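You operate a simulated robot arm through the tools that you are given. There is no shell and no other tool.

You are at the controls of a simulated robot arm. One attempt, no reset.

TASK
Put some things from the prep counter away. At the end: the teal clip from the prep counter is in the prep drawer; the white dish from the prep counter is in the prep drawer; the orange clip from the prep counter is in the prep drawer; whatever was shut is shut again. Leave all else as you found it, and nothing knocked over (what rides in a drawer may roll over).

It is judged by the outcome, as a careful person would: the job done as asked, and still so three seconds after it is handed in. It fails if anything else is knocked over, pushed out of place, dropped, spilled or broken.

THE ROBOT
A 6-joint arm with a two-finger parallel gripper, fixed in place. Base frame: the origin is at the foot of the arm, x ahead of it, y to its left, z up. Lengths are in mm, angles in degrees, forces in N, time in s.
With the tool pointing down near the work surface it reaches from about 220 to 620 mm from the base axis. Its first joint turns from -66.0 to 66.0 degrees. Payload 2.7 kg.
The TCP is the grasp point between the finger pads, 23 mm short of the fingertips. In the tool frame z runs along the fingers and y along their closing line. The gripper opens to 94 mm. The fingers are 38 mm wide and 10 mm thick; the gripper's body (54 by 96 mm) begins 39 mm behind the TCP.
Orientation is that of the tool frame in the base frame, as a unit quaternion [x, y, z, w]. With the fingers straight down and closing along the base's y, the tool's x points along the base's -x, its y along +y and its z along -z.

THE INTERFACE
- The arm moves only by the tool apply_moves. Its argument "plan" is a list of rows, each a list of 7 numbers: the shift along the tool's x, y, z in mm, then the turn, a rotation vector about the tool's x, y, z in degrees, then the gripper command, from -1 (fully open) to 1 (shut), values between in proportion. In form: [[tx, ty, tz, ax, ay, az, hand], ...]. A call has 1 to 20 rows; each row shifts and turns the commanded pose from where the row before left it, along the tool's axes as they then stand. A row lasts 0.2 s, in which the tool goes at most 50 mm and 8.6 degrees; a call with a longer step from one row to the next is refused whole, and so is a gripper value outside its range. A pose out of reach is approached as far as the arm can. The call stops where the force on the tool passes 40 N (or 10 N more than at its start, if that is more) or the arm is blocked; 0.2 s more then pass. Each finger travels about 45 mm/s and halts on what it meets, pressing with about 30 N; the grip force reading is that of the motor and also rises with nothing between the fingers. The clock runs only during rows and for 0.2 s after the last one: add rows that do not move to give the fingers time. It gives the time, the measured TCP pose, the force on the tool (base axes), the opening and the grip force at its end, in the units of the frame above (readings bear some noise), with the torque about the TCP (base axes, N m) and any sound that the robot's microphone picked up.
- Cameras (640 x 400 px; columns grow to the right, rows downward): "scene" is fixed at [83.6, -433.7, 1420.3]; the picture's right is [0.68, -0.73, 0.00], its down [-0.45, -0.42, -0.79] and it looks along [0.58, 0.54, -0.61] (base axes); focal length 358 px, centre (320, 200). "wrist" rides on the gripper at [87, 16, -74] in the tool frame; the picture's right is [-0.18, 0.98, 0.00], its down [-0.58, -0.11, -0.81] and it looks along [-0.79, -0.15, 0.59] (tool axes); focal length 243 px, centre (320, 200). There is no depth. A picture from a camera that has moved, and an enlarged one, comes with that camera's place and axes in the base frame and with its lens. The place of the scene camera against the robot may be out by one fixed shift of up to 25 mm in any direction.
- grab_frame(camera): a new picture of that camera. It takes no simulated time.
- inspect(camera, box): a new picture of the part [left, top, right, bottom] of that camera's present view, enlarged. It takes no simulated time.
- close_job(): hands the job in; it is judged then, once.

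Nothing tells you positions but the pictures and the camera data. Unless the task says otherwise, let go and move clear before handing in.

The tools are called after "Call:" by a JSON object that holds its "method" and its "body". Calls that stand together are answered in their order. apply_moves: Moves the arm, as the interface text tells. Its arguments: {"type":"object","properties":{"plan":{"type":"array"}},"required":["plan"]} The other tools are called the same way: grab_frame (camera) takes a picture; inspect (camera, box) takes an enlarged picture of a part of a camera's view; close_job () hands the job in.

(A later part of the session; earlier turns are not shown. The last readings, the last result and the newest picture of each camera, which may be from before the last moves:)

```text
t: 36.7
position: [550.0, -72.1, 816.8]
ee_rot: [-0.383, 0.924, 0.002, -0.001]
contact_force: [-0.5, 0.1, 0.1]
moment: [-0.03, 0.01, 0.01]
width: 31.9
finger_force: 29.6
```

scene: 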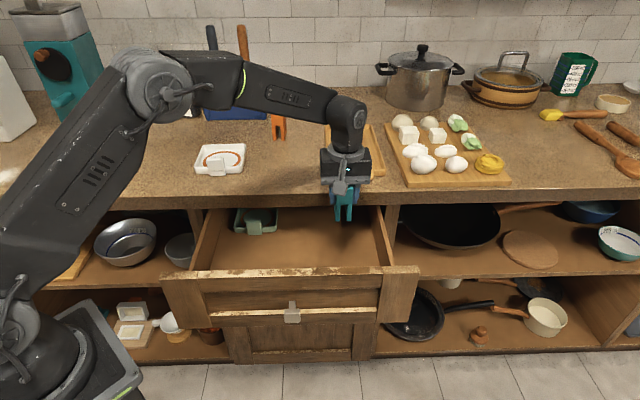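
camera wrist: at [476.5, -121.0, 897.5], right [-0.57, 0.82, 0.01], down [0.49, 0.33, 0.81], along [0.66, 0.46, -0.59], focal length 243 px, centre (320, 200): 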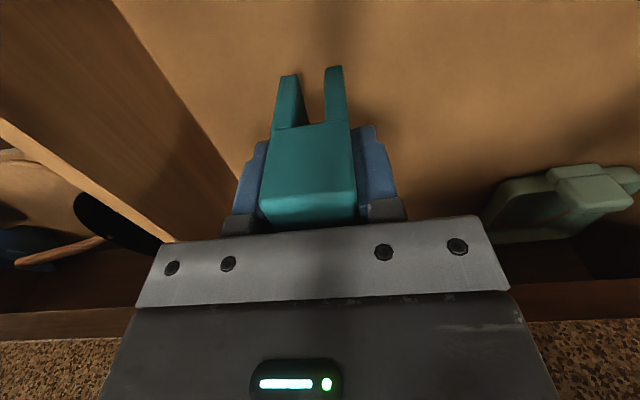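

Call:
{"method": "apply_moves", "body": {"plan": [[0, 0, 2, 0, 0, 0, 1], [0, 0, 2, 0, 0, 0, 1], [0, 0, 2, 0, 0, 0, 1], [0, 0, 2, 0, 0, 0, 1]]}}

Call:
{"method": "inspect", "body": {"camera": "scene", "box": [260, 190, 420, 290]}}

```text
t: 37.7
position: [547.4, -71.9, 808.5]
ee_rot: [-0.384, 0.923, 0.002, -0.001]
contact_force: [0.0, -0.6, 0.1]
moment: [0.02, 0.04, -0.01]
width: 31.9
finger_force: 29.7
```

```text
4.00 times, centred on (340, 240) of scene
camera zoom: at [83.6, -433.7, 1420.3], right [0.68, -0.73, 0.0], down [-0.45, -0.42, -0.79], along [0.58, 0.54, -0.61], focal length 1432 px, centre (240, 40)
```

zoom: 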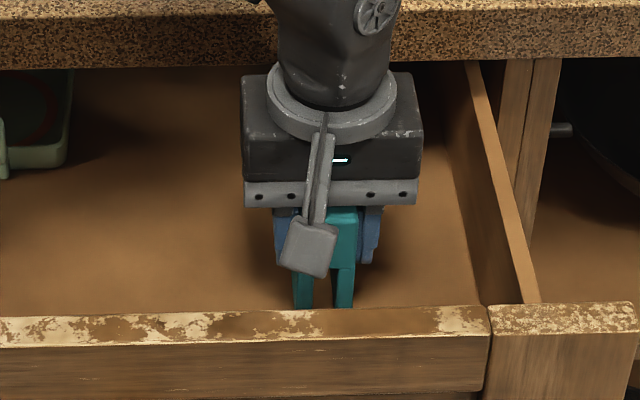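

Call:
{"method": "apply_moves", "body": {"plan": [[0, 0, 3, 0, 0, 0, 1], [0, 0, 3, 0, 0, 0, 1], [0, 0, 2, 0, 0, 0, 1], [0, 0, 2, 0, 0, 0, 1]]}}

```text
t: 38.7
position: [547.6, -72.9, 797.2]
ee_rot: [-0.382, 0.924, 0.003, 0.0]
contact_force: [0.3, -0.1, -0.9]
moment: [0.0, -0.01, 0.01]
width: 32.1
finger_force: 30.0
```

Call:
{"method": "apply_moves", "body": {"plan": [[0, 0, 2, 0, 0, 0, 1], [0, 0, 2, 0, 0, 0, 1], [0, 0, 2, 0, 0, 0, 1], [0, 0, 2, 0, 0, 0, 1]]}}

Call:
{"method": "inspect", "body": {"camera": "wrist", "box": [200, 20, 440, 170]}}

```text
t: 39.7
position: [546.7, -72.2, 790.7]
ee_rot: [-0.383, 0.924, 0.002, -0.001]
contact_force: [1.2, 0.4, -0.2]
moment: [0.0, -0.02, -0.03]
width: 31.8
finger_force: 30.1
```

```text
2.67 times, centred on (320, 95) of wrist
camera zoom: at [474.7, -120.9, 865.2], right [-0.57, 0.82, 0.01], down [0.49, 0.33, 0.81], along [0.66, 0.46, -0.59], focal length 647 px, centre (320, 480)
```

zoom: 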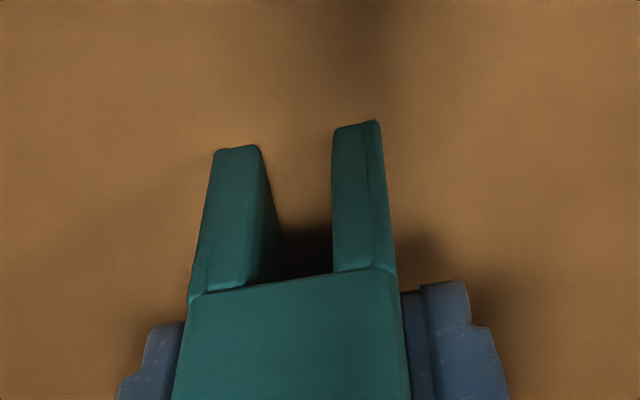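

Call:
{"method": "apply_moves", "body": {"plan": [[0, 0, 2, 0, 0, 0, 1], [0, 0, 2, 0, 0, 0, 1], [0, 0, 2, 0, 0, 0, 1]]}}

Call:
{"method": "inspect", "body": {"camera": "wrist", "box": [200, 20, 440, 170]}}

```text
t: 40.5
position: [550.7, -71.9, 789.0]
ee_rot: [-0.383, 0.924, 0.001, 0.003]
contact_force: [-2.5, 4.0, 28.5]
moment: [0.13, 0.13, 0.02]
width: 32.1
finger_force: 29.6
```

```text
2.67 times, centred on (320, 95) of wrist
camera zoom: at [477.0, -120.7, 862.3], right [-0.57, 0.82, 0.0], down [0.48, 0.33, 0.81], along [0.67, 0.46, -0.59], focal length 647 px, centre (320, 480)
```

zoom: 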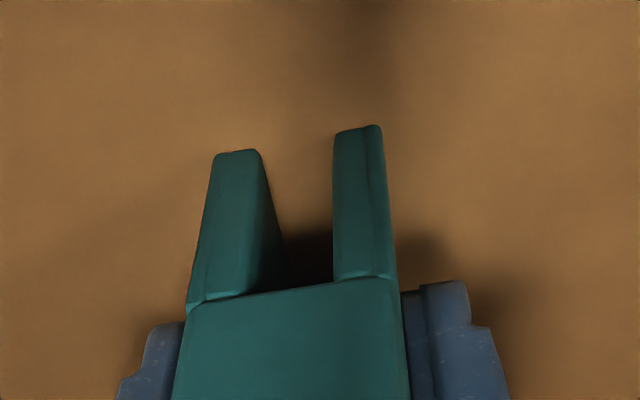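

The clip touched the floor, with a base Z of about 734. I'll ease the pressure off, open the fingers modestly and lift straight out.

Call:
{"method": "apply_moves", "body": {"plan": [[0, 0, -3.5, 0, 0, 0, 1], [0, 0, 0, 0, 0, 0, 1], [0, 0, 0, 0, 0, 0, 0.1], [0, 0, 0, 0, 0, 0, -0.1], [0, 0, 0, 0, 0, 0, -0.1], [0, 0, 0, 0, 0, 0, -0.1], [0, 0, -5, 0, 0, 0, -0.1], [0, 0, -15, 0, 0, 0, -0.1], [0, 0, -30, 0, 0, 0, -0.1], [0, 0, -30, 0, 0, 0, -0.1], [0, 0, -30, 0, 0, 0, -0.1], [0, 0, -30, 0, 0, 0, -0.1], [0, 0, -30, 0, 0, 0, -0.1], [0, 0, 0, 0, 0, 0, -0.1]]}}

Call:
{"method": "grab_frame", "body": {"camera": "wrist"}}

Call:
{"method": "grab_frame", "body": {"camera": "scene"}}

```text
t: 43.5
position: [546.6, -72.6, 958.9]
ee_rot: [-0.383, 0.924, 0.003, -0.001]
contact_force: [-0.1, -0.6, -0.4]
moment: [0.01, 0.03, 0.01]
width: 51.7
finger_force: 0.0
```

```text
taken
camera wrist: at [474.1, -121.4, 1033.6], right [-0.57, 0.82, 0.01], down [0.49, 0.33, 0.81], along [0.66, 0.46, -0.59], focal length 243 px, centre (320, 200)
```

wrist: 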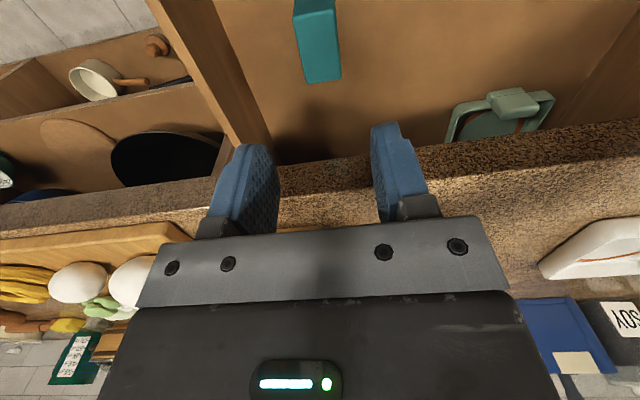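

```text
taken
```

scene: 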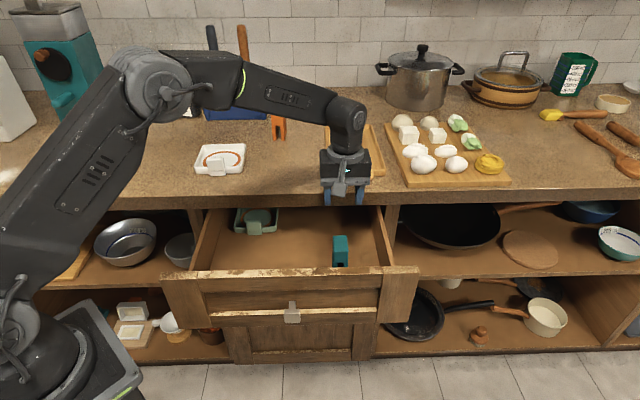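

The teal clip stands in the drawer and the green dish is undisturbed. Next I'll rise and go look closely at the white dish.

Call:
{"method": "apply_moves", "body": {"plan": [[0, 0, -35, 0, 0, 0, -1], [0, 0, -35, 0, 0, 0, -1], [0, 0, -35, 0, 0, 0, -1], [0, 0, -35, 0, 0, 0, -1], [-9, 38, 0, 0, 0, 0, -1], [-9, 38, 0, 0, 0, 0, -1], [-9, 38, 0, 0, 0, 0, -1], [-9, 38, 0, 0, 0, 0, -1], [-9, 38, 0, 0, 0, 0, -1], [-9, 38, 0, 0, 0, 0, -1], [-9, 38, 0, 0, 0, 0, -1], [-9, 38, 0, 0, 0, 0, -1], [0, 0, 0, 0, 0, 0, -1]]}}

Call:
{"method": "grab_frame", "body": {"camera": "wrist"}}

Call:
{"method": "inspect", "body": {"camera": "wrist", "box": [220, 20, 460, 170]}}

Call:
{"method": "inspect", "body": {"camera": "scene", "box": [170, 80, 330, 180]}}

```text
t: 46.3
position: [381.6, 192.4, 1099.4]
ee_rot: [-0.383, 0.924, 0.003, 0.0]
contact_force: [0.0, 1.4, -0.1]
moment: [0.01, 0.01, 0.01]
width: 94.0
finger_force: 0.0
```

```text
taken
camera wrist: at [309.8, 144.3, 1173.5], right [-0.57, 0.82, 0.01], down [0.49, 0.33, 0.81], along [0.66, 0.46, -0.59], focal length 243 px, centre (320, 200)
```

wrist: 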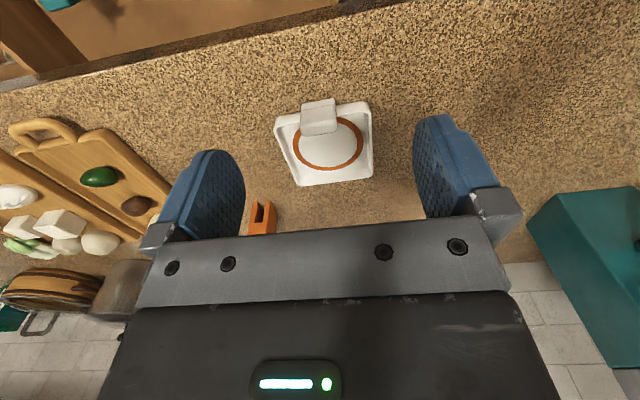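

```text
2.67 times, centred on (340, 95) of wrist
camera zoom: at [309.8, 144.3, 1173.5], right [-0.57, 0.82, 0.01], down [0.49, 0.33, 0.81], along [0.66, 0.46, -0.59], focal length 647 px, centre (267, 480)
```

zoom: 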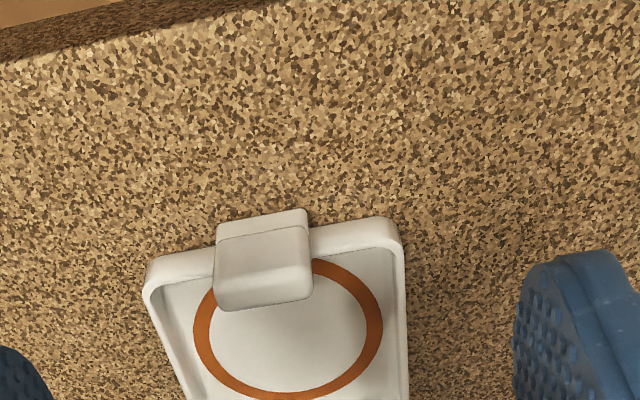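

```text
4.00 times, centred on (250, 130) of scene
camera zoom: at [83.6, -433.7, 1420.3], right [0.68, -0.73, 0.0], down [-0.45, -0.42, -0.79], along [0.58, 0.54, -0.61], focal length 1432 px, centre (600, 480)
```

zoom: 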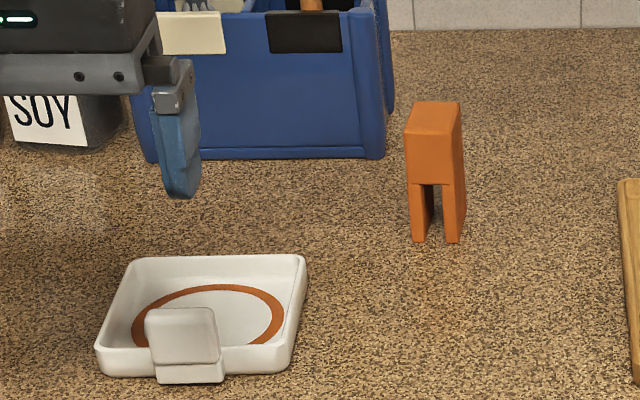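

The dish's tab leans back over the tray. I need its thickness and lean, so I'll turn the tool 90° and look at it from the side.

Call:
{"method": "apply_moves", "body": {"plan": [[-14.8, -35.2, 8, 0, 0, 0, -1], [-14.8, -35.2, 8, 0, 0, 0, -1], [-14.8, -35.2, 8, 0, 0, 0, -1], [-14.8, -35.2, 8, 0, 0, 0, -1], [-14.8, -35.2, 8, 0, 0, 0, -1], [0, 0, 0, 0, 0, -8.2, -1], [0, 0, 0, 0, 0, -8.2, -1], [0, 0, 0, 0, 0, -8.2, -1], [0, 0, 0, 0, 0, -8.2, -1], [0, 0, 0, 0, 0, -8.2, -1], [0, 0, 0, 0, 0, -8.2, -1], [0, 0, 0, 0, 0, -8.2, -1], [0, 0, 0, 0, 0, -8.2, -1], [0, 0, 0, 0, 0, -8.2, -1], [0, 0, 0, 0, 0, -8.2, -1], [0, 0, 0, 0, 0, -8, -1], [0, 0, 0, 0, 0, 0, -1]]}}

Call:
{"method": "grab_frame", "body": {"camera": "wrist"}}

Call:
{"method": "grab_frame", "body": {"camera": "scene"}}

```text
t: 49.9
position: [560.9, 119.6, 1060.0]
ee_rot: [0.924, -0.382, -0.004, -0.001]
contact_force: [-0.7, 0.1, -0.2]
moment: [0.01, 0.0, -0.01]
width: 94.0
finger_force: 0.0
```

```text
taken
camera wrist: at [611.8, 49.1, 1133.2], right [-0.82, -0.57, 0.0], down [-0.33, 0.48, 0.81], along [-0.46, 0.67, -0.59], focal length 243 px, centre (320, 200)
```

wrist: 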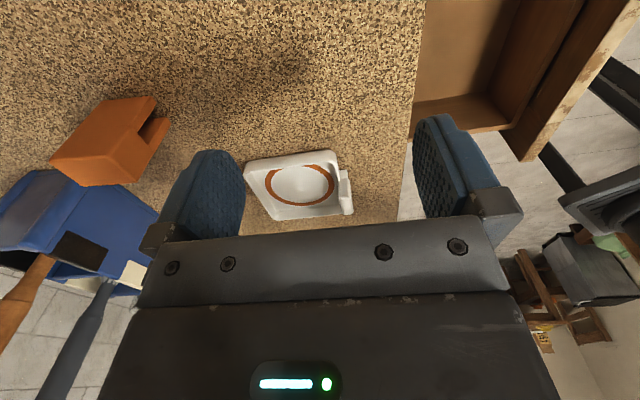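

```text
taken
```

scene: 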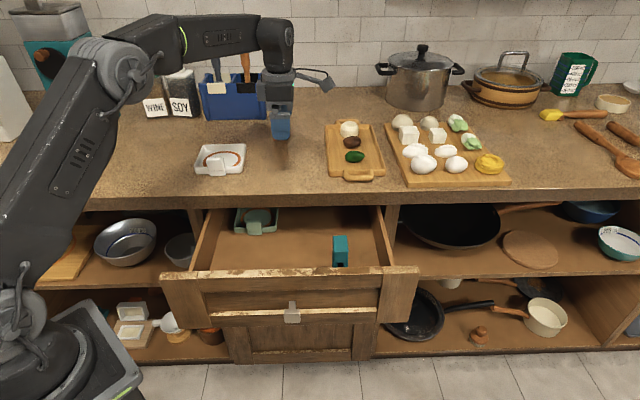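

Call:
{"method": "inspect", "body": {"camera": "wrist", "box": [230, 130, 390, 230]}}

Call:
{"method": "inspect", "body": {"camera": "wrist", "box": [0, 60, 240, 210]}}

```text
4.00 times, centred on (310, 180) of wrist
camera zoom: at [611.8, 49.1, 1133.2], right [-0.82, -0.57, 0.0], down [-0.33, 0.48, 0.81], along [-0.46, 0.67, -0.59], focal length 970 px, centre (360, 280)
```

zoom: 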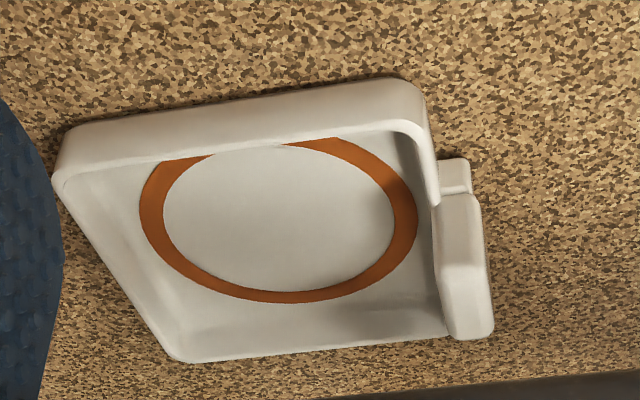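

```text
2.67 times, centred on (120, 135) of wrist
camera zoom: at [611.8, 49.1, 1133.2], right [-0.82, -0.57, 0.0], down [-0.33, 0.48, 0.81], along [-0.46, 0.67, -0.59], focal length 647 px, centre (853, 373)
```

zoom: 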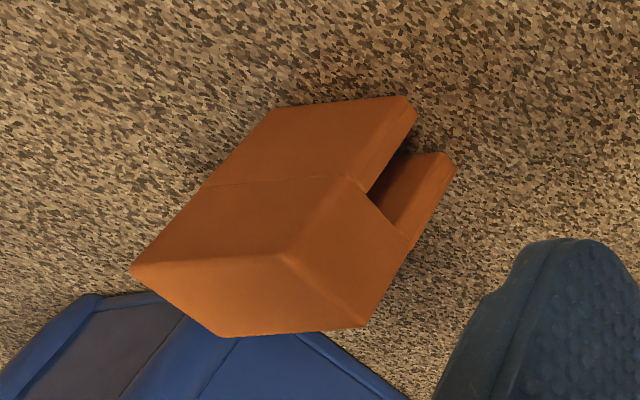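

The tab is a vertical block about 15 mm thick (N≈472–487), 40 mm wide (L≈-167 to -127) and topping out at Z≈961. The dish is about 116 mm square, centred at N≈537, L≈-145. I'll grip the block through its thickness, which this tool orientation already suits.

Call:
{"method": "apply_moves", "body": {"plan": [[-41.2, 0.4, 0, 0, 0, 0, -0.1], [-41.2, 0.4, 0, 0, 0, 0, -0.1], [-41.2, 0.4, 0, 0, 0, 0, -0.1], [-41.2, 0.4, 0, 0, 0, 0, -0.1], [0, 0, 25, 0, 0, 0, -0.1], [0, 0, 25, 0, 0, 0, -0.1], [0, 0, 15, 0, 0, 0, -0.1], [0, 0, 0, 0, 0, 0, -0.1]]}}

Call:
{"method": "grab_frame", "body": {"camera": "wrist"}}

Call:
{"method": "inspect", "body": {"camera": "wrist", "box": [200, 30, 440, 180]}}

Call:
{"method": "inspect", "body": {"camera": "scene", "box": [150, 80, 310, 180]}}

```text
t: 51.7
position: [445.4, 235.3, 995.5]
ee_rot: [0.924, -0.383, -0.002, -0.002]
contact_force: [-0.9, 1.3, 0.0]
moment: [-0.01, 0.01, -0.02]
width: 51.8
finger_force: 0.1
```

```text
taken
camera wrist: at [495.1, 163.9, 1069.5], right [-0.82, -0.57, 0.0], down [-0.33, 0.48, 0.81], along [-0.46, 0.67, -0.59], focal length 243 px, centre (320, 200)
```

wrist: 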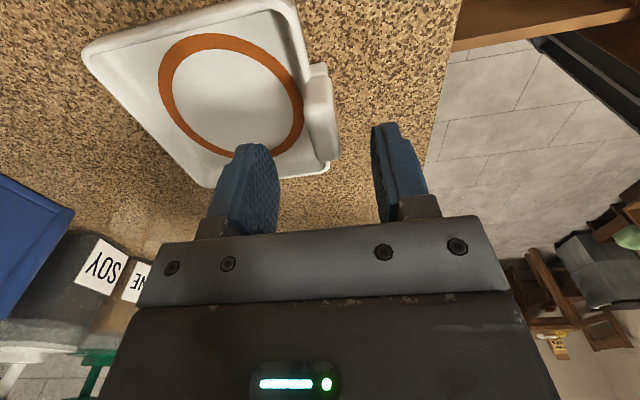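

```text
2.67 times, centred on (320, 105) of wrist
camera zoom: at [495.1, 163.9, 1069.5], right [-0.82, -0.57, 0.0], down [-0.33, 0.48, 0.81], along [-0.46, 0.67, -0.59], focal length 647 px, centre (320, 453)
```

zoom: 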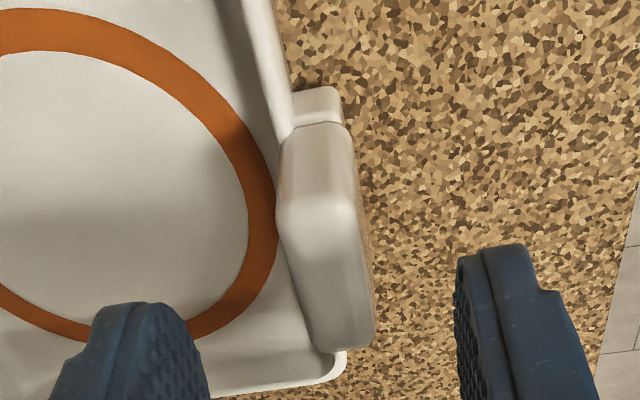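

```text
4.00 times, centred on (230, 130) of scene
camera zoom: at [83.6, -433.7, 1420.3], right [0.68, -0.73, 0.0], down [-0.45, -0.42, -0.79], along [0.58, 0.54, -0.61], focal length 1432 px, centre (680, 480)
```

zoom: 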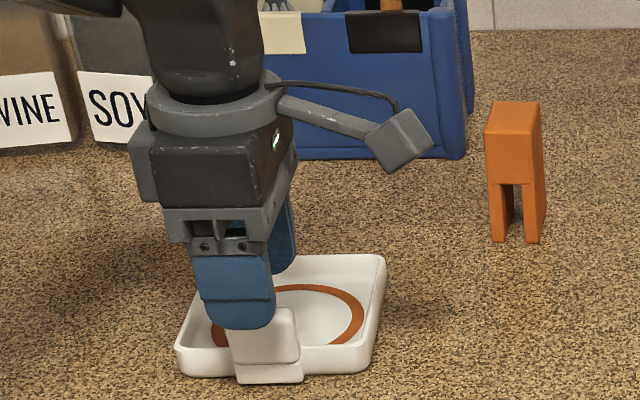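

The block is centred between the fingers to within 2 mm. I'll descend to Z≈948 and grip.

Call:
{"method": "apply_moves", "body": {"plan": [[-1.5, 2, 0, 0, 0, 0, -0.1], [0, 0, 20, 0, 0, 0, -0.1], [0, 0, 15, 0, 0, 0, -0.1], [0, 0, 8, 0, 0, 0, -0.1], [0, 0, 4, 0, 0, 0, -0.1], [0, 0, 0, 0, 0, 0, -0.1], [0, 0, 0, 0, 0, 0, 1], [0, 0, 0, 0, 0, 0, 1], [0, 0, 0, 0, 0, 0, 1], [0, 0, 0, 0, 0, 0, 1], [0, 0, 0, 0, 0, 0, 1]]}}

Call:
{"method": "grab_frame", "body": {"camera": "wrist"}}

```text
t: 54.1
position: [442.1, 237.5, 947.6]
ee_rot: [0.924, -0.383, -0.002, 0.0]
contact_force: [0.8, -0.3, -0.8]
moment: [0.02, -0.07, 0.0]
width: 15.8
finger_force: 30.1
```

```text
taken
camera wrist: at [491.2, 164.5, 1021.7], right [-0.82, -0.57, 0.0], down [-0.33, 0.48, 0.81], along [-0.46, 0.67, -0.59], focal length 243 px, centre (320, 200)
```

wrist: 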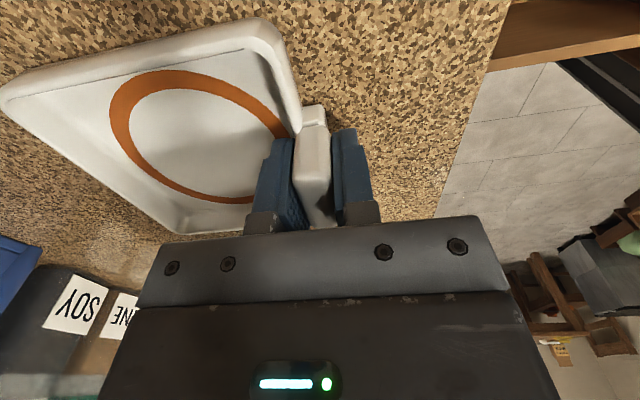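

I have the tab (15.8 mm). I'm lifting slowly and checking that the dish stays level.

Call:
{"method": "apply_moves", "body": {"plan": [[0, 0, -4, 0, 0, 0, 1], [0, 0, -8, 0, 0, 0, 1], [0, 0, -12, 0, 0, 0, 1], [0, 0, -16, 0, 0, 0, 1], [0, 0, 0, 0, 0, 0, 1]]}}

Call:
{"method": "grab_frame", "body": {"camera": "wrist"}}

Call:
{"method": "inspect", "body": {"camera": "scene", "box": [150, 80, 310, 180]}}

```text
t: 55.3
position: [440.0, 236.0, 987.0]
ee_rot: [0.924, -0.382, -0.003, -0.001]
contact_force: [0.2, 0.1, -2.0]
moment: [-0.07, 0.08, 0.02]
width: 16.0
finger_force: 30.1
```

```text
taken
camera wrist: at [490.9, 164.9, 1061.1], right [-0.82, -0.57, 0.0], down [-0.33, 0.48, 0.81], along [-0.46, 0.67, -0.59], focal length 243 px, centre (320, 200)
```

wrist: 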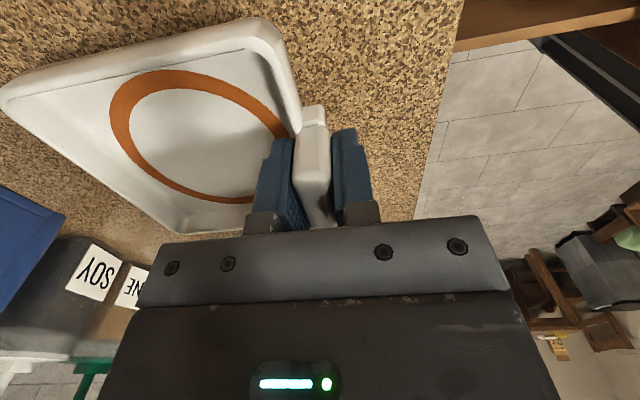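

```text
4.00 times, centred on (230, 130) of scene
camera zoom: at [83.6, -433.7, 1420.3], right [0.68, -0.73, 0.0], down [-0.45, -0.42, -0.79], along [0.58, 0.54, -0.61], focal length 1432 px, centre (680, 480)
```

zoom: 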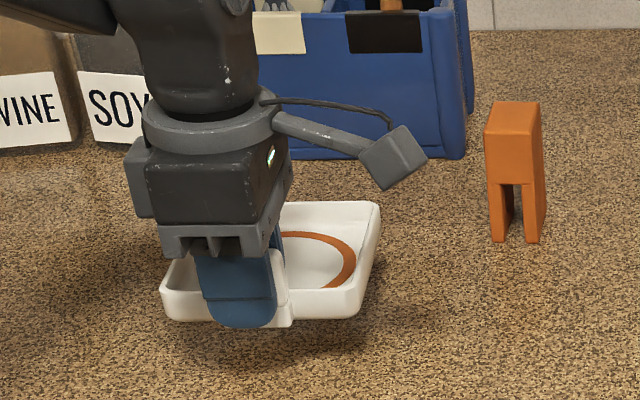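

The dish hangs level and weighs about 2 N. I'll carry it over the open drawer, descend clear of the counter edge, then slide it slightly under the edge before the final descent.

Call:
{"method": "apply_moves", "body": {"plan": [[0, 0, -20, 0, 0, 0, 1], [8, 17, -5, 0, 0, 0, 1], [16, 35.4, 0, 0, 0, 0, 1], [16, 35.4, 0, 0, 0, 0, 1], [16, 35.4, 0, 0, 0, 0, 1], [16, 35.4, 0, 0, 0, 0, 1], [16, 35.4, 0, 0, 0, 0, 1], [8, 18, 0, 0, 0, 0, 1], [0, 0, 0, 0, 0, 0, 1], [0, 0, 20, 0, 0, 0, 1], [0, 0, 25, 0, 0, 0, 1], [0, 0, 0, 0, 0, 0, 1]]}}

Call:
{"method": "grab_frame", "body": {"camera": "wrist"}}

Call:
{"method": "grab_frame", "body": {"camera": "scene"}}

```text
t: 57.9
position: [362.4, 19.5, 968.9]
ee_rot: [0.924, -0.383, -0.002, -0.001]
contact_force: [0.5, 0.1, -1.8]
moment: [-0.08, 0.07, 0.0]
width: 15.9
finger_force: 30.3
```

```text
taken
camera wrist: at [411.6, -52.0, 1041.2], right [-0.82, -0.57, 0.0], down [-0.33, 0.48, 0.81], along [-0.46, 0.67, -0.59], focal length 243 px, centre (320, 200)
```

wrist: 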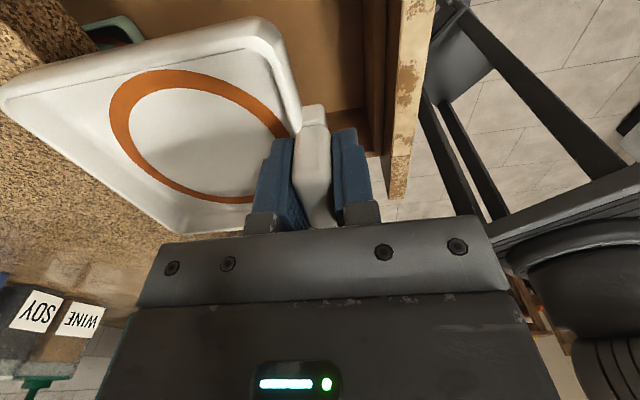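

```text
taken
```

scene: 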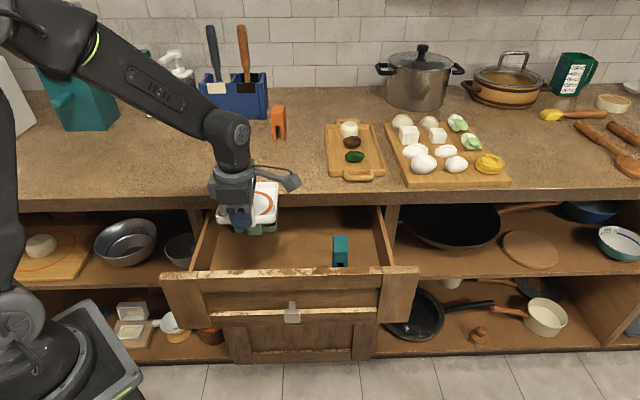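

The dish's rear needs to clear the counter edge at N≈398. I'll back off to N≈265, descend to Z≈860, then shift 24 mm under the edge.

Call:
{"method": "apply_moves", "body": {"plan": [[0, 5, 0, 0, 0, 0, 1], [0, 0, 20, 0, 0, 0, 1], [0, 0, 25, 0, 0, 0, 1], [0, 0, 25, 0, 0, 0, 1], [0, 0, 25, 0, 0, 0, 1], [0, 0, 14, 0, 0, 0, 1], [0, 0, 0, 0, 0, 0, 1]]}}

Call:
{"method": "grab_frame", "body": {"camera": "wrist"}}

Call:
{"method": "inspect", "body": {"camera": "scene", "box": [150, 170, 430, 345]}}

```text
t: 59.5
position: [356.6, 16.3, 857.4]
ee_rot: [0.923, -0.384, -0.001, -0.002]
contact_force: [0.1, -0.3, -2.4]
moment: [-0.05, 0.04, 0.02]
width: 15.9
finger_force: 30.2
```

```text
taken
camera wrist: at [406.3, -55.6, 931.7], right [-0.82, -0.57, 0.0], down [-0.33, 0.48, 0.81], along [-0.46, 0.67, -0.59], focal length 243 px, centre (320, 200)
```

wrist: 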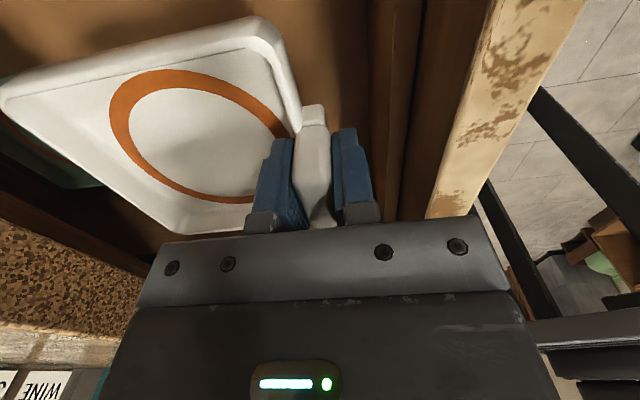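

```text
2.29 times, centred on (290, 258) of scene
camera zoom: at [83.6, -433.7, 1420.3], right [0.68, -0.73, 0.0], down [-0.45, -0.42, -0.79], along [0.58, 0.54, -0.61], focal length 818 px, centre (389, 69)
```

zoom: 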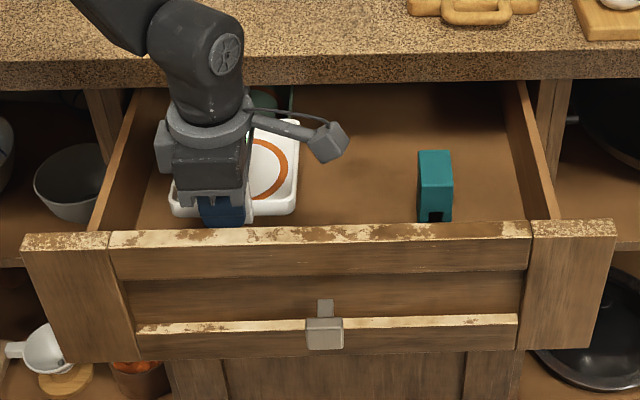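

All clear. I'll shift inward to N≈290 and lower toward the floor.

Call:
{"method": "apply_moves", "body": {"plan": [[0, -13, 0, 0, 0, 0, 1], [0, -13, 0, 0, 0, 0, 1], [0, 0, 0, 0, 0, 0, 1], [0, 0, 20, 0, 0, 0, 1], [0, 0, 20, 0, 0, 0, 1], [0, 0, 20, 0, 0, 0, 1], [0, 0, 15, 0, 0, 0, 1], [0, 0, 0, 0, 0, 0, 1]]}}

Call:
{"method": "grab_frame", "body": {"camera": "wrist"}}

```text
t: 61.3
position: [375.0, 33.1, 783.6]
ee_rot: [0.924, -0.382, -0.002, -0.002]
contact_force: [-0.1, 0.5, -2.1]
moment: [-0.06, 0.04, 0.01]
width: 15.8
finger_force: 29.8
```

```text
taken
camera wrist: at [425.1, -37.6, 857.5], right [-0.82, -0.57, 0.0], down [-0.33, 0.48, 0.81], along [-0.46, 0.67, -0.59], focal length 243 px, centre (320, 200)
```

wrist: 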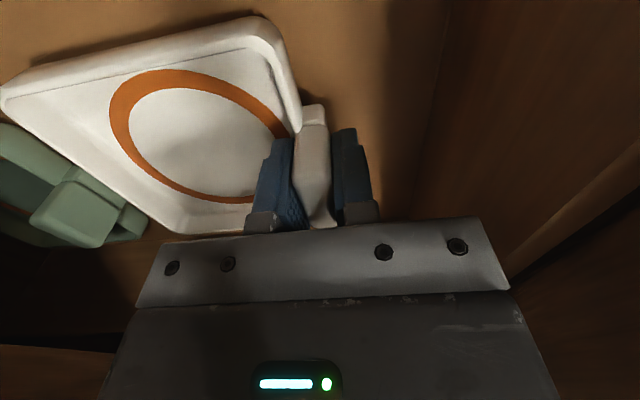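

The green dish's tab is at N≈450 or beyond, so there's a gap of about 45 mm. I'm lowering the last few millimetres gently.

Call:
{"method": "apply_moves", "body": {"plan": [[0, 0, 4, 0, 0, 0, 1], [0, 0, 4, 0, 0, 0, 1], [0, 0, 3, 0, 0, 0, 1]]}}

```text
t: 62.1
position: [373.8, 33.5, 772.6]
ee_rot: [0.924, -0.383, -0.002, -0.002]
contact_force: [-0.5, 0.3, -3.3]
moment: [-0.06, 0.11, 0.01]
width: 15.8
finger_force: 29.7
```

Call:
{"method": "apply_moves", "body": {"plan": [[0, 0, 2, 0, 0, 0, 1], [0, 0, 1.5, 0, 0, 0, 1]]}}

```text
t: 62.7
position: [373.6, 33.1, 769.4]
ee_rot: [0.924, -0.383, -0.002, -0.001]
contact_force: [0.8, 0.6, -1.9]
moment: [-0.07, 0.06, 0.02]
width: 15.8
finger_force: 29.8
```

Call:
{"method": "apply_moves", "body": {"plan": [[0, 0, 1.5, 0, 0, 0, 1], [0, 0, 1, 0, 0, 0, 1]]}}

```text
t: 63.3
position: [375.1, 32.6, 767.7]
ee_rot: [0.924, -0.382, -0.001, -0.003]
contact_force: [-2.7, 4.6, 24.5]
moment: [-0.01, -0.05, 0.05]
width: 15.7
finger_force: 30.0
```

It's touching the floor. I'll ease off, open the fingers a little and lift straight out.

Call:
{"method": "apply_moves", "body": {"plan": [[0, 0, -1.5, 0, 0, 0, 1], [0, 0, 0, 0, 0, 0, 0.4], [0, 0, 0, 0, 0, 0, 0.15], [0, 0, 0, 0, 0, 0, 0.15], [0, 0, 0, 0, 0, 0, 0.15], [0, 0, -5, 0, 0, 0, 0.15], [0, 0, -15, 0, 0, 0, 0.15], [0, 0, -30, 0, 0, 0, 0.15], [0, 0, -35, 0, 0, 0, 0.15], [0, 0, -40, 0, 0, 0, 0.15], [0, 0, -40, 0, 0, 0, 0.15], [0, 0, -40, 0, 0, 0, 0.15], [0, 0, -40, 0, 0, 0, 0.15], [0, 0, -40, 0, 0, 0, 0.15], [0, 0, 0, 0, 0, 0, 0.15]]}}

Call:
{"method": "grab_frame", "body": {"camera": "wrist"}}

Call:
{"method": "grab_frame", "body": {"camera": "scene"}}

```text
t: 66.5
position: [375.1, 33.3, 1052.9]
ee_rot: [0.924, -0.382, -0.002, -0.001]
contact_force: [0.0, -0.3, 0.3]
moment: [-0.01, -0.01, 0.0]
width: 40.0
finger_force: 0.0
```

```text
taken
camera wrist: at [425.2, -38.3, 1127.1], right [-0.82, -0.57, 0.0], down [-0.33, 0.48, 0.81], along [-0.46, 0.67, -0.59], focal length 243 px, centre (320, 200)
```

wrist: 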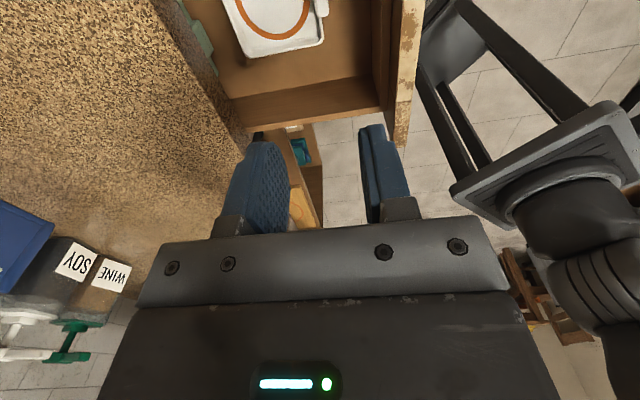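

```text
taken
```

scene: 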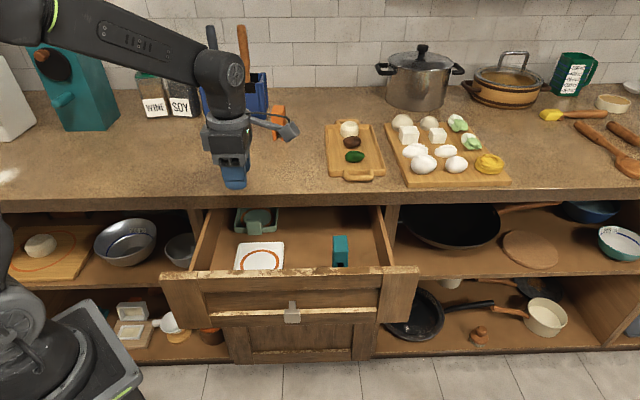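

The dish is placed and the green dish is untouched. The orange clip (centre N≈676, L≈-287, yaw about -4.6°) is beyond vertical reach. I'll tilt the tool 45°, bring the clip nearer on the counter standing upright, and then re-grip it vertically. First I turn the tool back and move toward it at height.

Call:
{"method": "apply_moves", "body": {"plan": [[11.3, -40, -12, 0, 0, 0, -1], [11.3, -40, -12, 0, 0, 0, -1], [11.3, -40, -12, 0, 0, 0, -1], [11.3, -40, -12, 0, 0, 0, -1], [0, 0, 0, 0, 0, 8.6, -1], [0, 0, 0, 0, 0, 8.6, -1], [0, 0, 0, 0, 0, 8.6, -1], [0, 0, 0, 0, 0, 8.6, -1], [0, 0, 0, 0, 0, 8.6, -1], [0, 0, 0, 0, 0, 8.6, -1], [0, 0, 0, 0, 0, 8.6, -1], [0, 0, 0, 0, 0, 8.6, -1], [0, 0, 0, 0, 0, 8.6, -1], [0, 0, 0, 0, 0, 8.6, -1], [0, 0, 0, 0, 0, 8.6, -1], [0, 0, 0, 0, 0, 0, -1]]}}

Call:
{"method": "apply_moves", "body": {"plan": [[0, 0, 0, 0, -7.5, 0, -1], [0, 0, 0, 0, -7.5, 0, -1], [0, 0, 0, 0, -7.5, 0, -1], [0, 0, 0, 0, -7.5, 0, -1], [0, 0, 0, 0, -7.5, 0, -1], [0, 0, 0, 0, -7.5, 0, -1], [0, 0, 0, 0, 0, 0, -1]]}}

Call:
{"method": "grab_frame", "body": {"camera": "wrist"}}

Call:
{"method": "grab_frame", "body": {"camera": "scene"}}

```text
t: 69.9
position: [520.3, 113.9, 1099.5]
ee_rot: [-0.345, 0.939, 0.003, 0.0]
contact_force: [-0.2, 0.0, -1.0]
moment: [0.03, -0.02, 0.0]
width: 93.8
finger_force: 0.0
```

```text
t: 71.5
position: [517.9, 112.9, 1101.0]
ee_rot: [-0.318, 0.867, 0.135, 0.359]
contact_force: [-0.9, -0.4, -0.3]
moment: [0.0, 0.01, 0.02]
width: 94.1
finger_force: 0.0
```

```text
taken
camera wrist: at [421.9, 53.0, 1092.5], right [-0.54, 0.83, 0.14], down [-0.05, -0.19, 0.98], along [0.84, 0.52, 0.14], focal length 243 px, centre (320, 200)
```

wrist: 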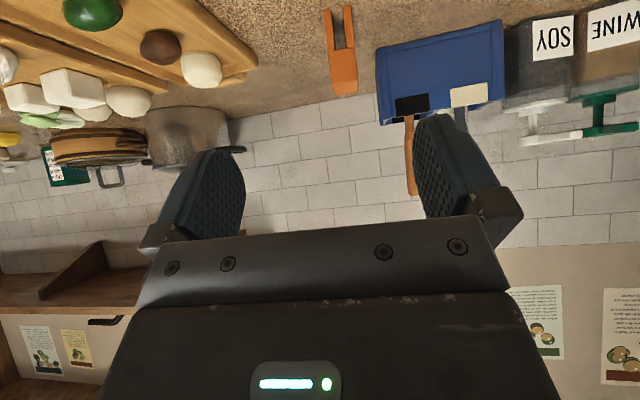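

```text
taken
```

scene: 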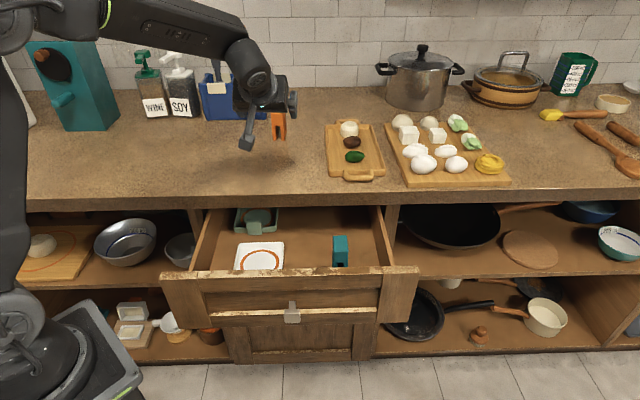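

Call:
{"method": "inspect", "body": {"camera": "wrist", "box": [280, 0, 400, 110]}}

```text
3.64 times, centred on (340, 55) of wrist
camera zoom: at [421.9, 53.0, 1092.5], right [-0.54, 0.83, 0.14], down [-0.05, -0.19, 0.98], along [0.84, 0.52, 0.14], focal length 882 px, centre (247, 727)
```

zoom: 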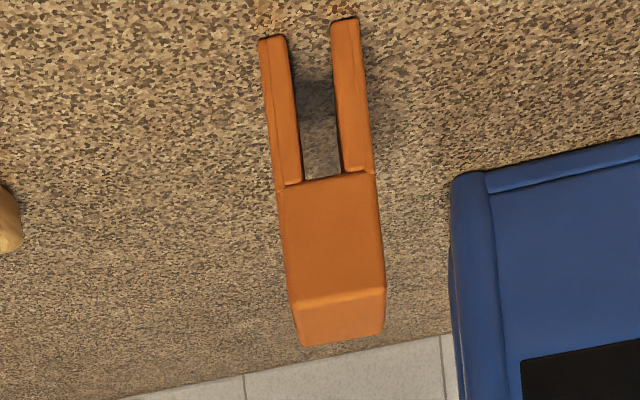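

The view confirms the orange clip's front face at N≈650.5, L≈-284. I'll move to a stand-off 80 mm back along the tool axis and check the reach.

Call:
{"method": "apply_moves", "body": {"plan": [[-14.6, 3.76, 32.8, 0, 0, 0, -0.4], [-14.6, 3.76, 32.8, 0, 0, 0, -0.4], [-14.6, 3.76, 32.8, 0, 0, 0, -0.4], [-14.6, 3.76, 32.8, 0, 0, 0, -0.4], [-14.6, 3.76, 32.8, 0, 0, 0, -0.4], [0, 0, 0, 0, 0, 0, -0.4]]}}

Call:
{"method": "grab_frame", "body": {"camera": "wrist"}}

Call:
{"method": "grab_frame", "body": {"camera": "scene"}}

```text
t: 72.9
position: [635.3, 237.3, 1032.7]
ee_rot: [-0.318, 0.867, 0.135, 0.358]
contact_force: [0.3, 1.0, 0.7]
moment: [0.02, 0.0, -0.03]
width: 66.0
finger_force: 0.1
```

```text
taken
camera wrist: at [538.3, 176.8, 1024.3], right [-0.54, 0.83, 0.14], down [-0.05, -0.19, 0.98], along [0.84, 0.52, 0.14], focal length 243 px, centre (320, 200)
```

wrist: 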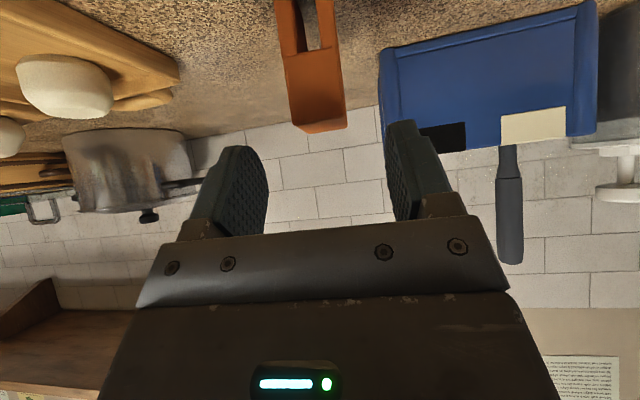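

```text
taken
```

scene: 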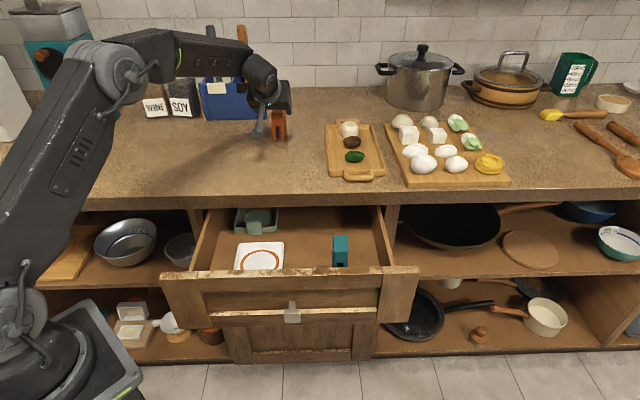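

The reach is fine and the alignment matches. I'll advance along the tool axis and close on the orange clip.

Call:
{"method": "apply_moves", "body": {"plan": [[-1, 0.1, 25, 0, 0, 0, -0.4], [0, 0, 25, 0, 0, 0, -0.4], [0, 0, 15, 0, 0, 0, -0.4], [0, 0, 10, 0, 0, 0, -0.4], [0, 0, 0, 0, 0, 0, -0.4]]}}

Call:
{"method": "grab_frame", "body": {"camera": "wrist"}}

Call:
{"method": "inspect", "body": {"camera": "scene", "box": [200, 60, 360, 160]}}

```text
t: 74.1
position: [675.9, 271.9, 983.8]
ee_rot: [-0.318, 0.868, 0.135, 0.357]
contact_force: [-1.0, 0.0, 0.4]
moment: [0.0, 0.05, -0.01]
width: 65.6
finger_force: 0.1
```

```text
taken
camera wrist: at [578.9, 213.1, 974.9], right [-0.54, 0.83, 0.14], down [-0.05, -0.19, 0.98], along [0.84, 0.52, 0.14], focal length 243 px, centre (320, 200)
```

wrist: 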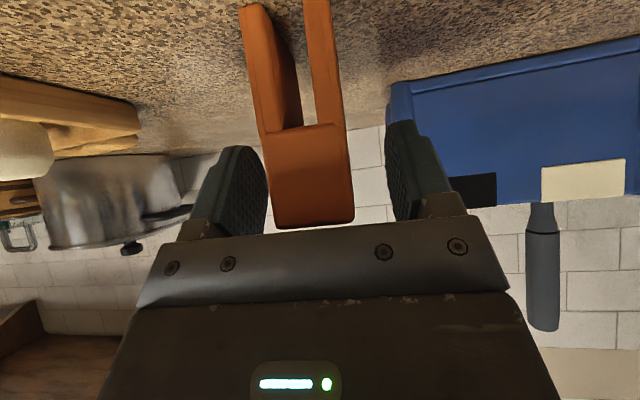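

```text
4.00 times, centred on (280, 110) of scene
camera zoom: at [83.6, -433.7, 1420.3], right [0.68, -0.73, 0.0], down [-0.45, -0.42, -0.79], along [0.58, 0.54, -0.61], focal length 1432 px, centre (480, 560)
```

zoom: 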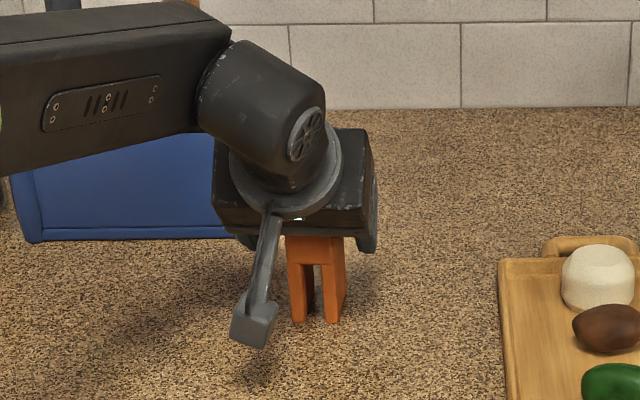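

Call:
{"method": "apply_moves", "body": {"plan": [[0, 0, 0, 0, 0, 0, 1], [0, 0, 0, 0, 0, 0, 1], [0, 0, 0, 0, 0, 0, 1], [0, 0, 0, 0, 0, 0, 1], [0, 0, 0, 0, 0, 0, 1]]}}

Call:
{"method": "grab_frame", "body": {"camera": "wrist"}}

```text
t: 75.3
position: [676.2, 272.4, 982.8]
ee_rot: [-0.319, 0.867, 0.135, 0.358]
contact_force: [-0.2, -0.4, -0.6]
moment: [-0.04, 0.0, -0.01]
width: 31.8
finger_force: 30.2
```

```text
taken
camera wrist: at [578.9, 212.9, 975.0], right [-0.54, 0.83, 0.14], down [-0.05, -0.19, 0.98], along [0.84, 0.52, 0.14], focal length 243 px, centre (320, 200)
```

wrist: 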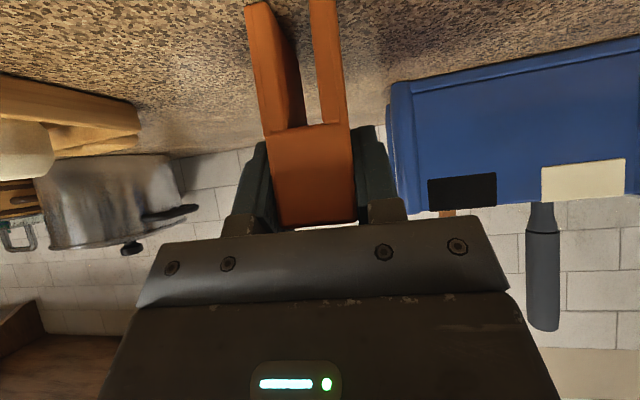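

I have the orange clip. I'll lift 40 mm, bring it back about 180 mm across the empty counter keeping it upright, and set it down there.

Call:
{"method": "apply_moves", "body": {"plan": [[-4, 0, -4, 0, 0, 0, 1], [-10, 0, -10, 0, 0, 0, 1], [-14.3, 0, -14.3, 0, 0, 0, 1], [18.2, 0, -18.2, 0, 0, 0, 1], [18.2, 0, -18.2, 0, 0, 0, 1], [18.2, 0, -18.2, 0, 0, 0, 1], [18.2, 0, -18.2, 0, 0, 0, 1], [18.2, 0, -18.2, 0, 0, 0, 1], [18.2, 0, -18.2, 0, 0, 0, 1], [18.2, 0, -18.2, 0, 0, 0, 1], [0, 0, 0, 0, 0, 0, 1], [10, 0, 10, 0, 0, 0, 1], [8, 0, 8, 0, 0, 0, 1], [5, 0, 5, 0, 0, 0, 1], [0, 0, 0, 0, 0, 0, 1]]}}

Call:
{"method": "grab_frame", "body": {"camera": "wrist"}}

Call:
{"method": "grab_frame", "body": {"camera": "scene"}}

```text
t: 78.5
position: [538.9, 153.8, 992.0]
ee_rot: [-0.318, 0.868, 0.135, 0.358]
contact_force: [0.3, 0.1, -0.6]
moment: [0.01, -0.01, 0.01]
width: 32.0
finger_force: 30.2
```

```text
taken
camera wrist: at [441.3, 94.5, 983.7], right [-0.54, 0.83, 0.14], down [-0.05, -0.19, 0.98], along [0.84, 0.52, 0.14], focal length 243 px, centre (320, 200)
```

wrist: 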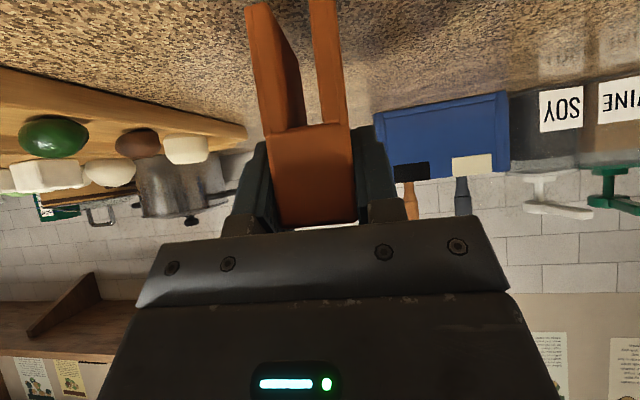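

```text
taken
```

scene: 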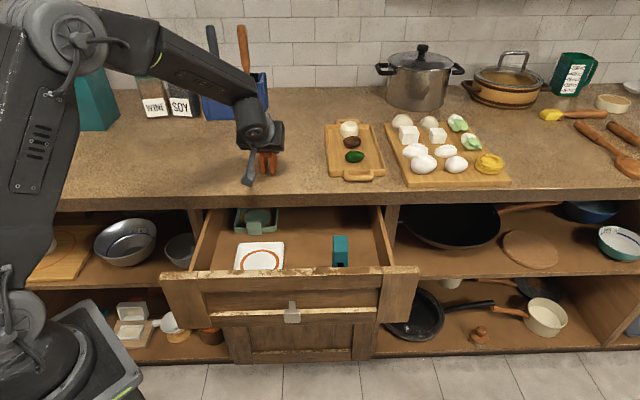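

The clip is upright and about 9 mm above the counter. I'm lowering gently to contact.

Call:
{"method": "apply_moves", "body": {"plan": [[2.1, 0, 2.1, 0, 0, 0, 1], [2.1, 0, 2.1, 0, 0, 0, 1], [1.1, 0, 1.1, 0, 0, 0, 1]]}}

```text
t: 79.3
position: [539.2, 154.9, 983.2]
ee_rot: [-0.318, 0.868, 0.134, 0.358]
contact_force: [0.3, -0.7, -0.1]
moment: [0.01, 0.0, -0.02]
width: 31.9
finger_force: 30.2
```

Call:
{"method": "apply_moves", "body": {"plan": [[0.7, 0, 0.7, 0, 0, 0, 1], [0.5, 0, 0.5, 0, 0, 0, 1]]}}

```text
t: 79.9
position: [537.6, 154.3, 984.1]
ee_rot: [-0.318, 0.867, 0.134, 0.359]
contact_force: [-2.4, 0.3, 5.2]
moment: [0.01, 0.14, -0.04]
width: 31.9
finger_force: 30.2
```

There's light contact with the counter. I'll open and retreat along the tool axis.

Call:
{"method": "apply_moves", "body": {"plan": [[0, 0, 0, 0, 0, 0, 0.2], [0, 0, 0, 0, 0, 0, -0.3], [0, 0, 0, 0, 0, 0, -0.3], [0, 0, 0, 0, 0, 0, -0.3], [0, 0, -5, 0, 0, 0, -0.3], [0, 0, -15, 0, 0, 0, -0.3], [0, 0, -30, 0, 0, 0, -0.3], [0, 0, -40, 0, 0, 0, -0.3], [0, 0, -30, 0, 0, 0, -0.3], [0, 0, 0, 0, 0, 0, -0.3]]}}

Call:
{"method": "grab_frame", "body": {"camera": "wrist"}}

Call:
{"method": "grab_frame", "body": {"camera": "scene"}}

```text
t: 82.1
position: [477.3, 99.8, 1070.0]
ee_rot: [-0.318, 0.867, 0.135, 0.359]
contact_force: [-0.1, -0.1, -0.2]
moment: [-0.01, 0.0, 0.0]
width: 61.2
finger_force: 0.0
```

```text
taken
camera wrist: at [379.9, 40.2, 1061.0], right [-0.54, 0.83, 0.14], down [-0.05, -0.19, 0.98], along [0.84, 0.52, 0.14], focal length 243 px, centre (320, 200)
```

wrist: 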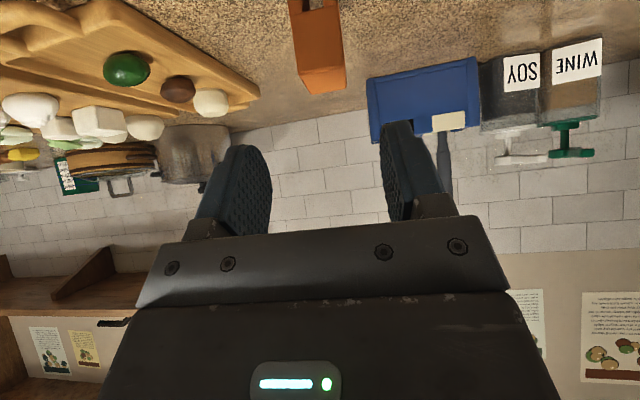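

```text
taken
```

scene: 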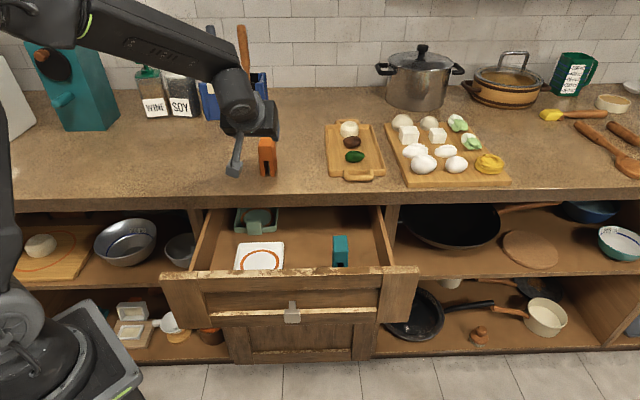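

The orange clip is standing safely at about N≈495, L≈-271. I'll bring the tool back to vertical and line up above it.

Call:
{"method": "apply_moves", "body": {"plan": [[0, 0, 0, 0, 7.5, 0, -0.4], [0, 0, 0, 0, 7.5, 0, -0.4], [0, 0, 0, 0, 7.5, 0, -0.4], [0, 0, 0, 0, 7.5, 0, -0.4], [0, 0, 0, 0, 7.5, 0, -0.4], [0, 0, 0, 0, 7.5, 0, -0.4], [-28.9, 0.83, 0, 0, 0, 0, -0.4], [-28.9, 0.83, 0, 0, 0, 0, -0.4], [-28.9, 0.83, 0, 0, 0, 0, -0.4], [0, 0, 20, 0, 0, 0, -0.4], [0, 0, 15, 0, 0, 0, -0.4], [0, 0, 0, 0, 0, 0, -0.4]]}}

Call:
{"method": "grab_frame", "body": {"camera": "wrist"}}

Call:
{"method": "inspect", "body": {"camera": "wrist", "box": [220, 0, 460, 180]}}

```text
t: 84.7
position: [537.4, 159.0, 1032.1]
ee_rot: [-0.345, 0.939, 0.002, 0.0]
contact_force: [-0.5, -0.5, -0.5]
moment: [0.0, 0.03, -0.01]
width: 66.0
finger_force: 0.1
```

```text
taken
camera wrist: at [462.3, 116.0, 1107.5], right [-0.5, 0.87, 0.01], down [0.52, 0.29, 0.81], along [0.7, 0.4, -0.59], focal length 243 px, centre (320, 200)
```

wrist: 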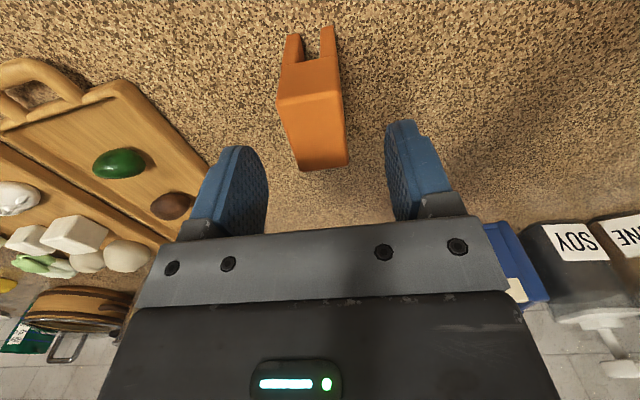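

```text
2.22 times, centred on (340, 90) of wrist
camera zoom: at [462.3, 116.0, 1107.5], right [-0.5, 0.87, 0.01], down [0.52, 0.29, 0.81], along [0.7, 0.4, -0.59], focal length 539 px, centre (276, 444)
```

zoom: 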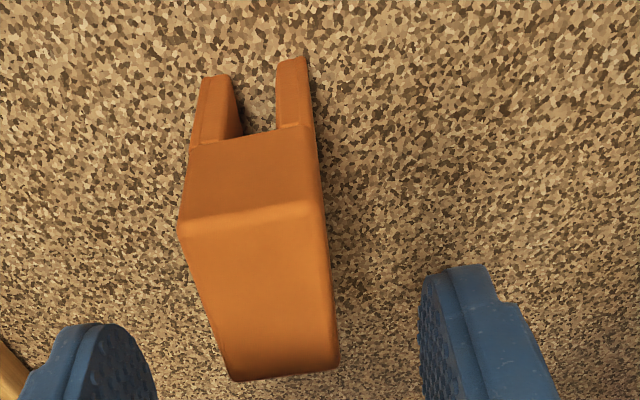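

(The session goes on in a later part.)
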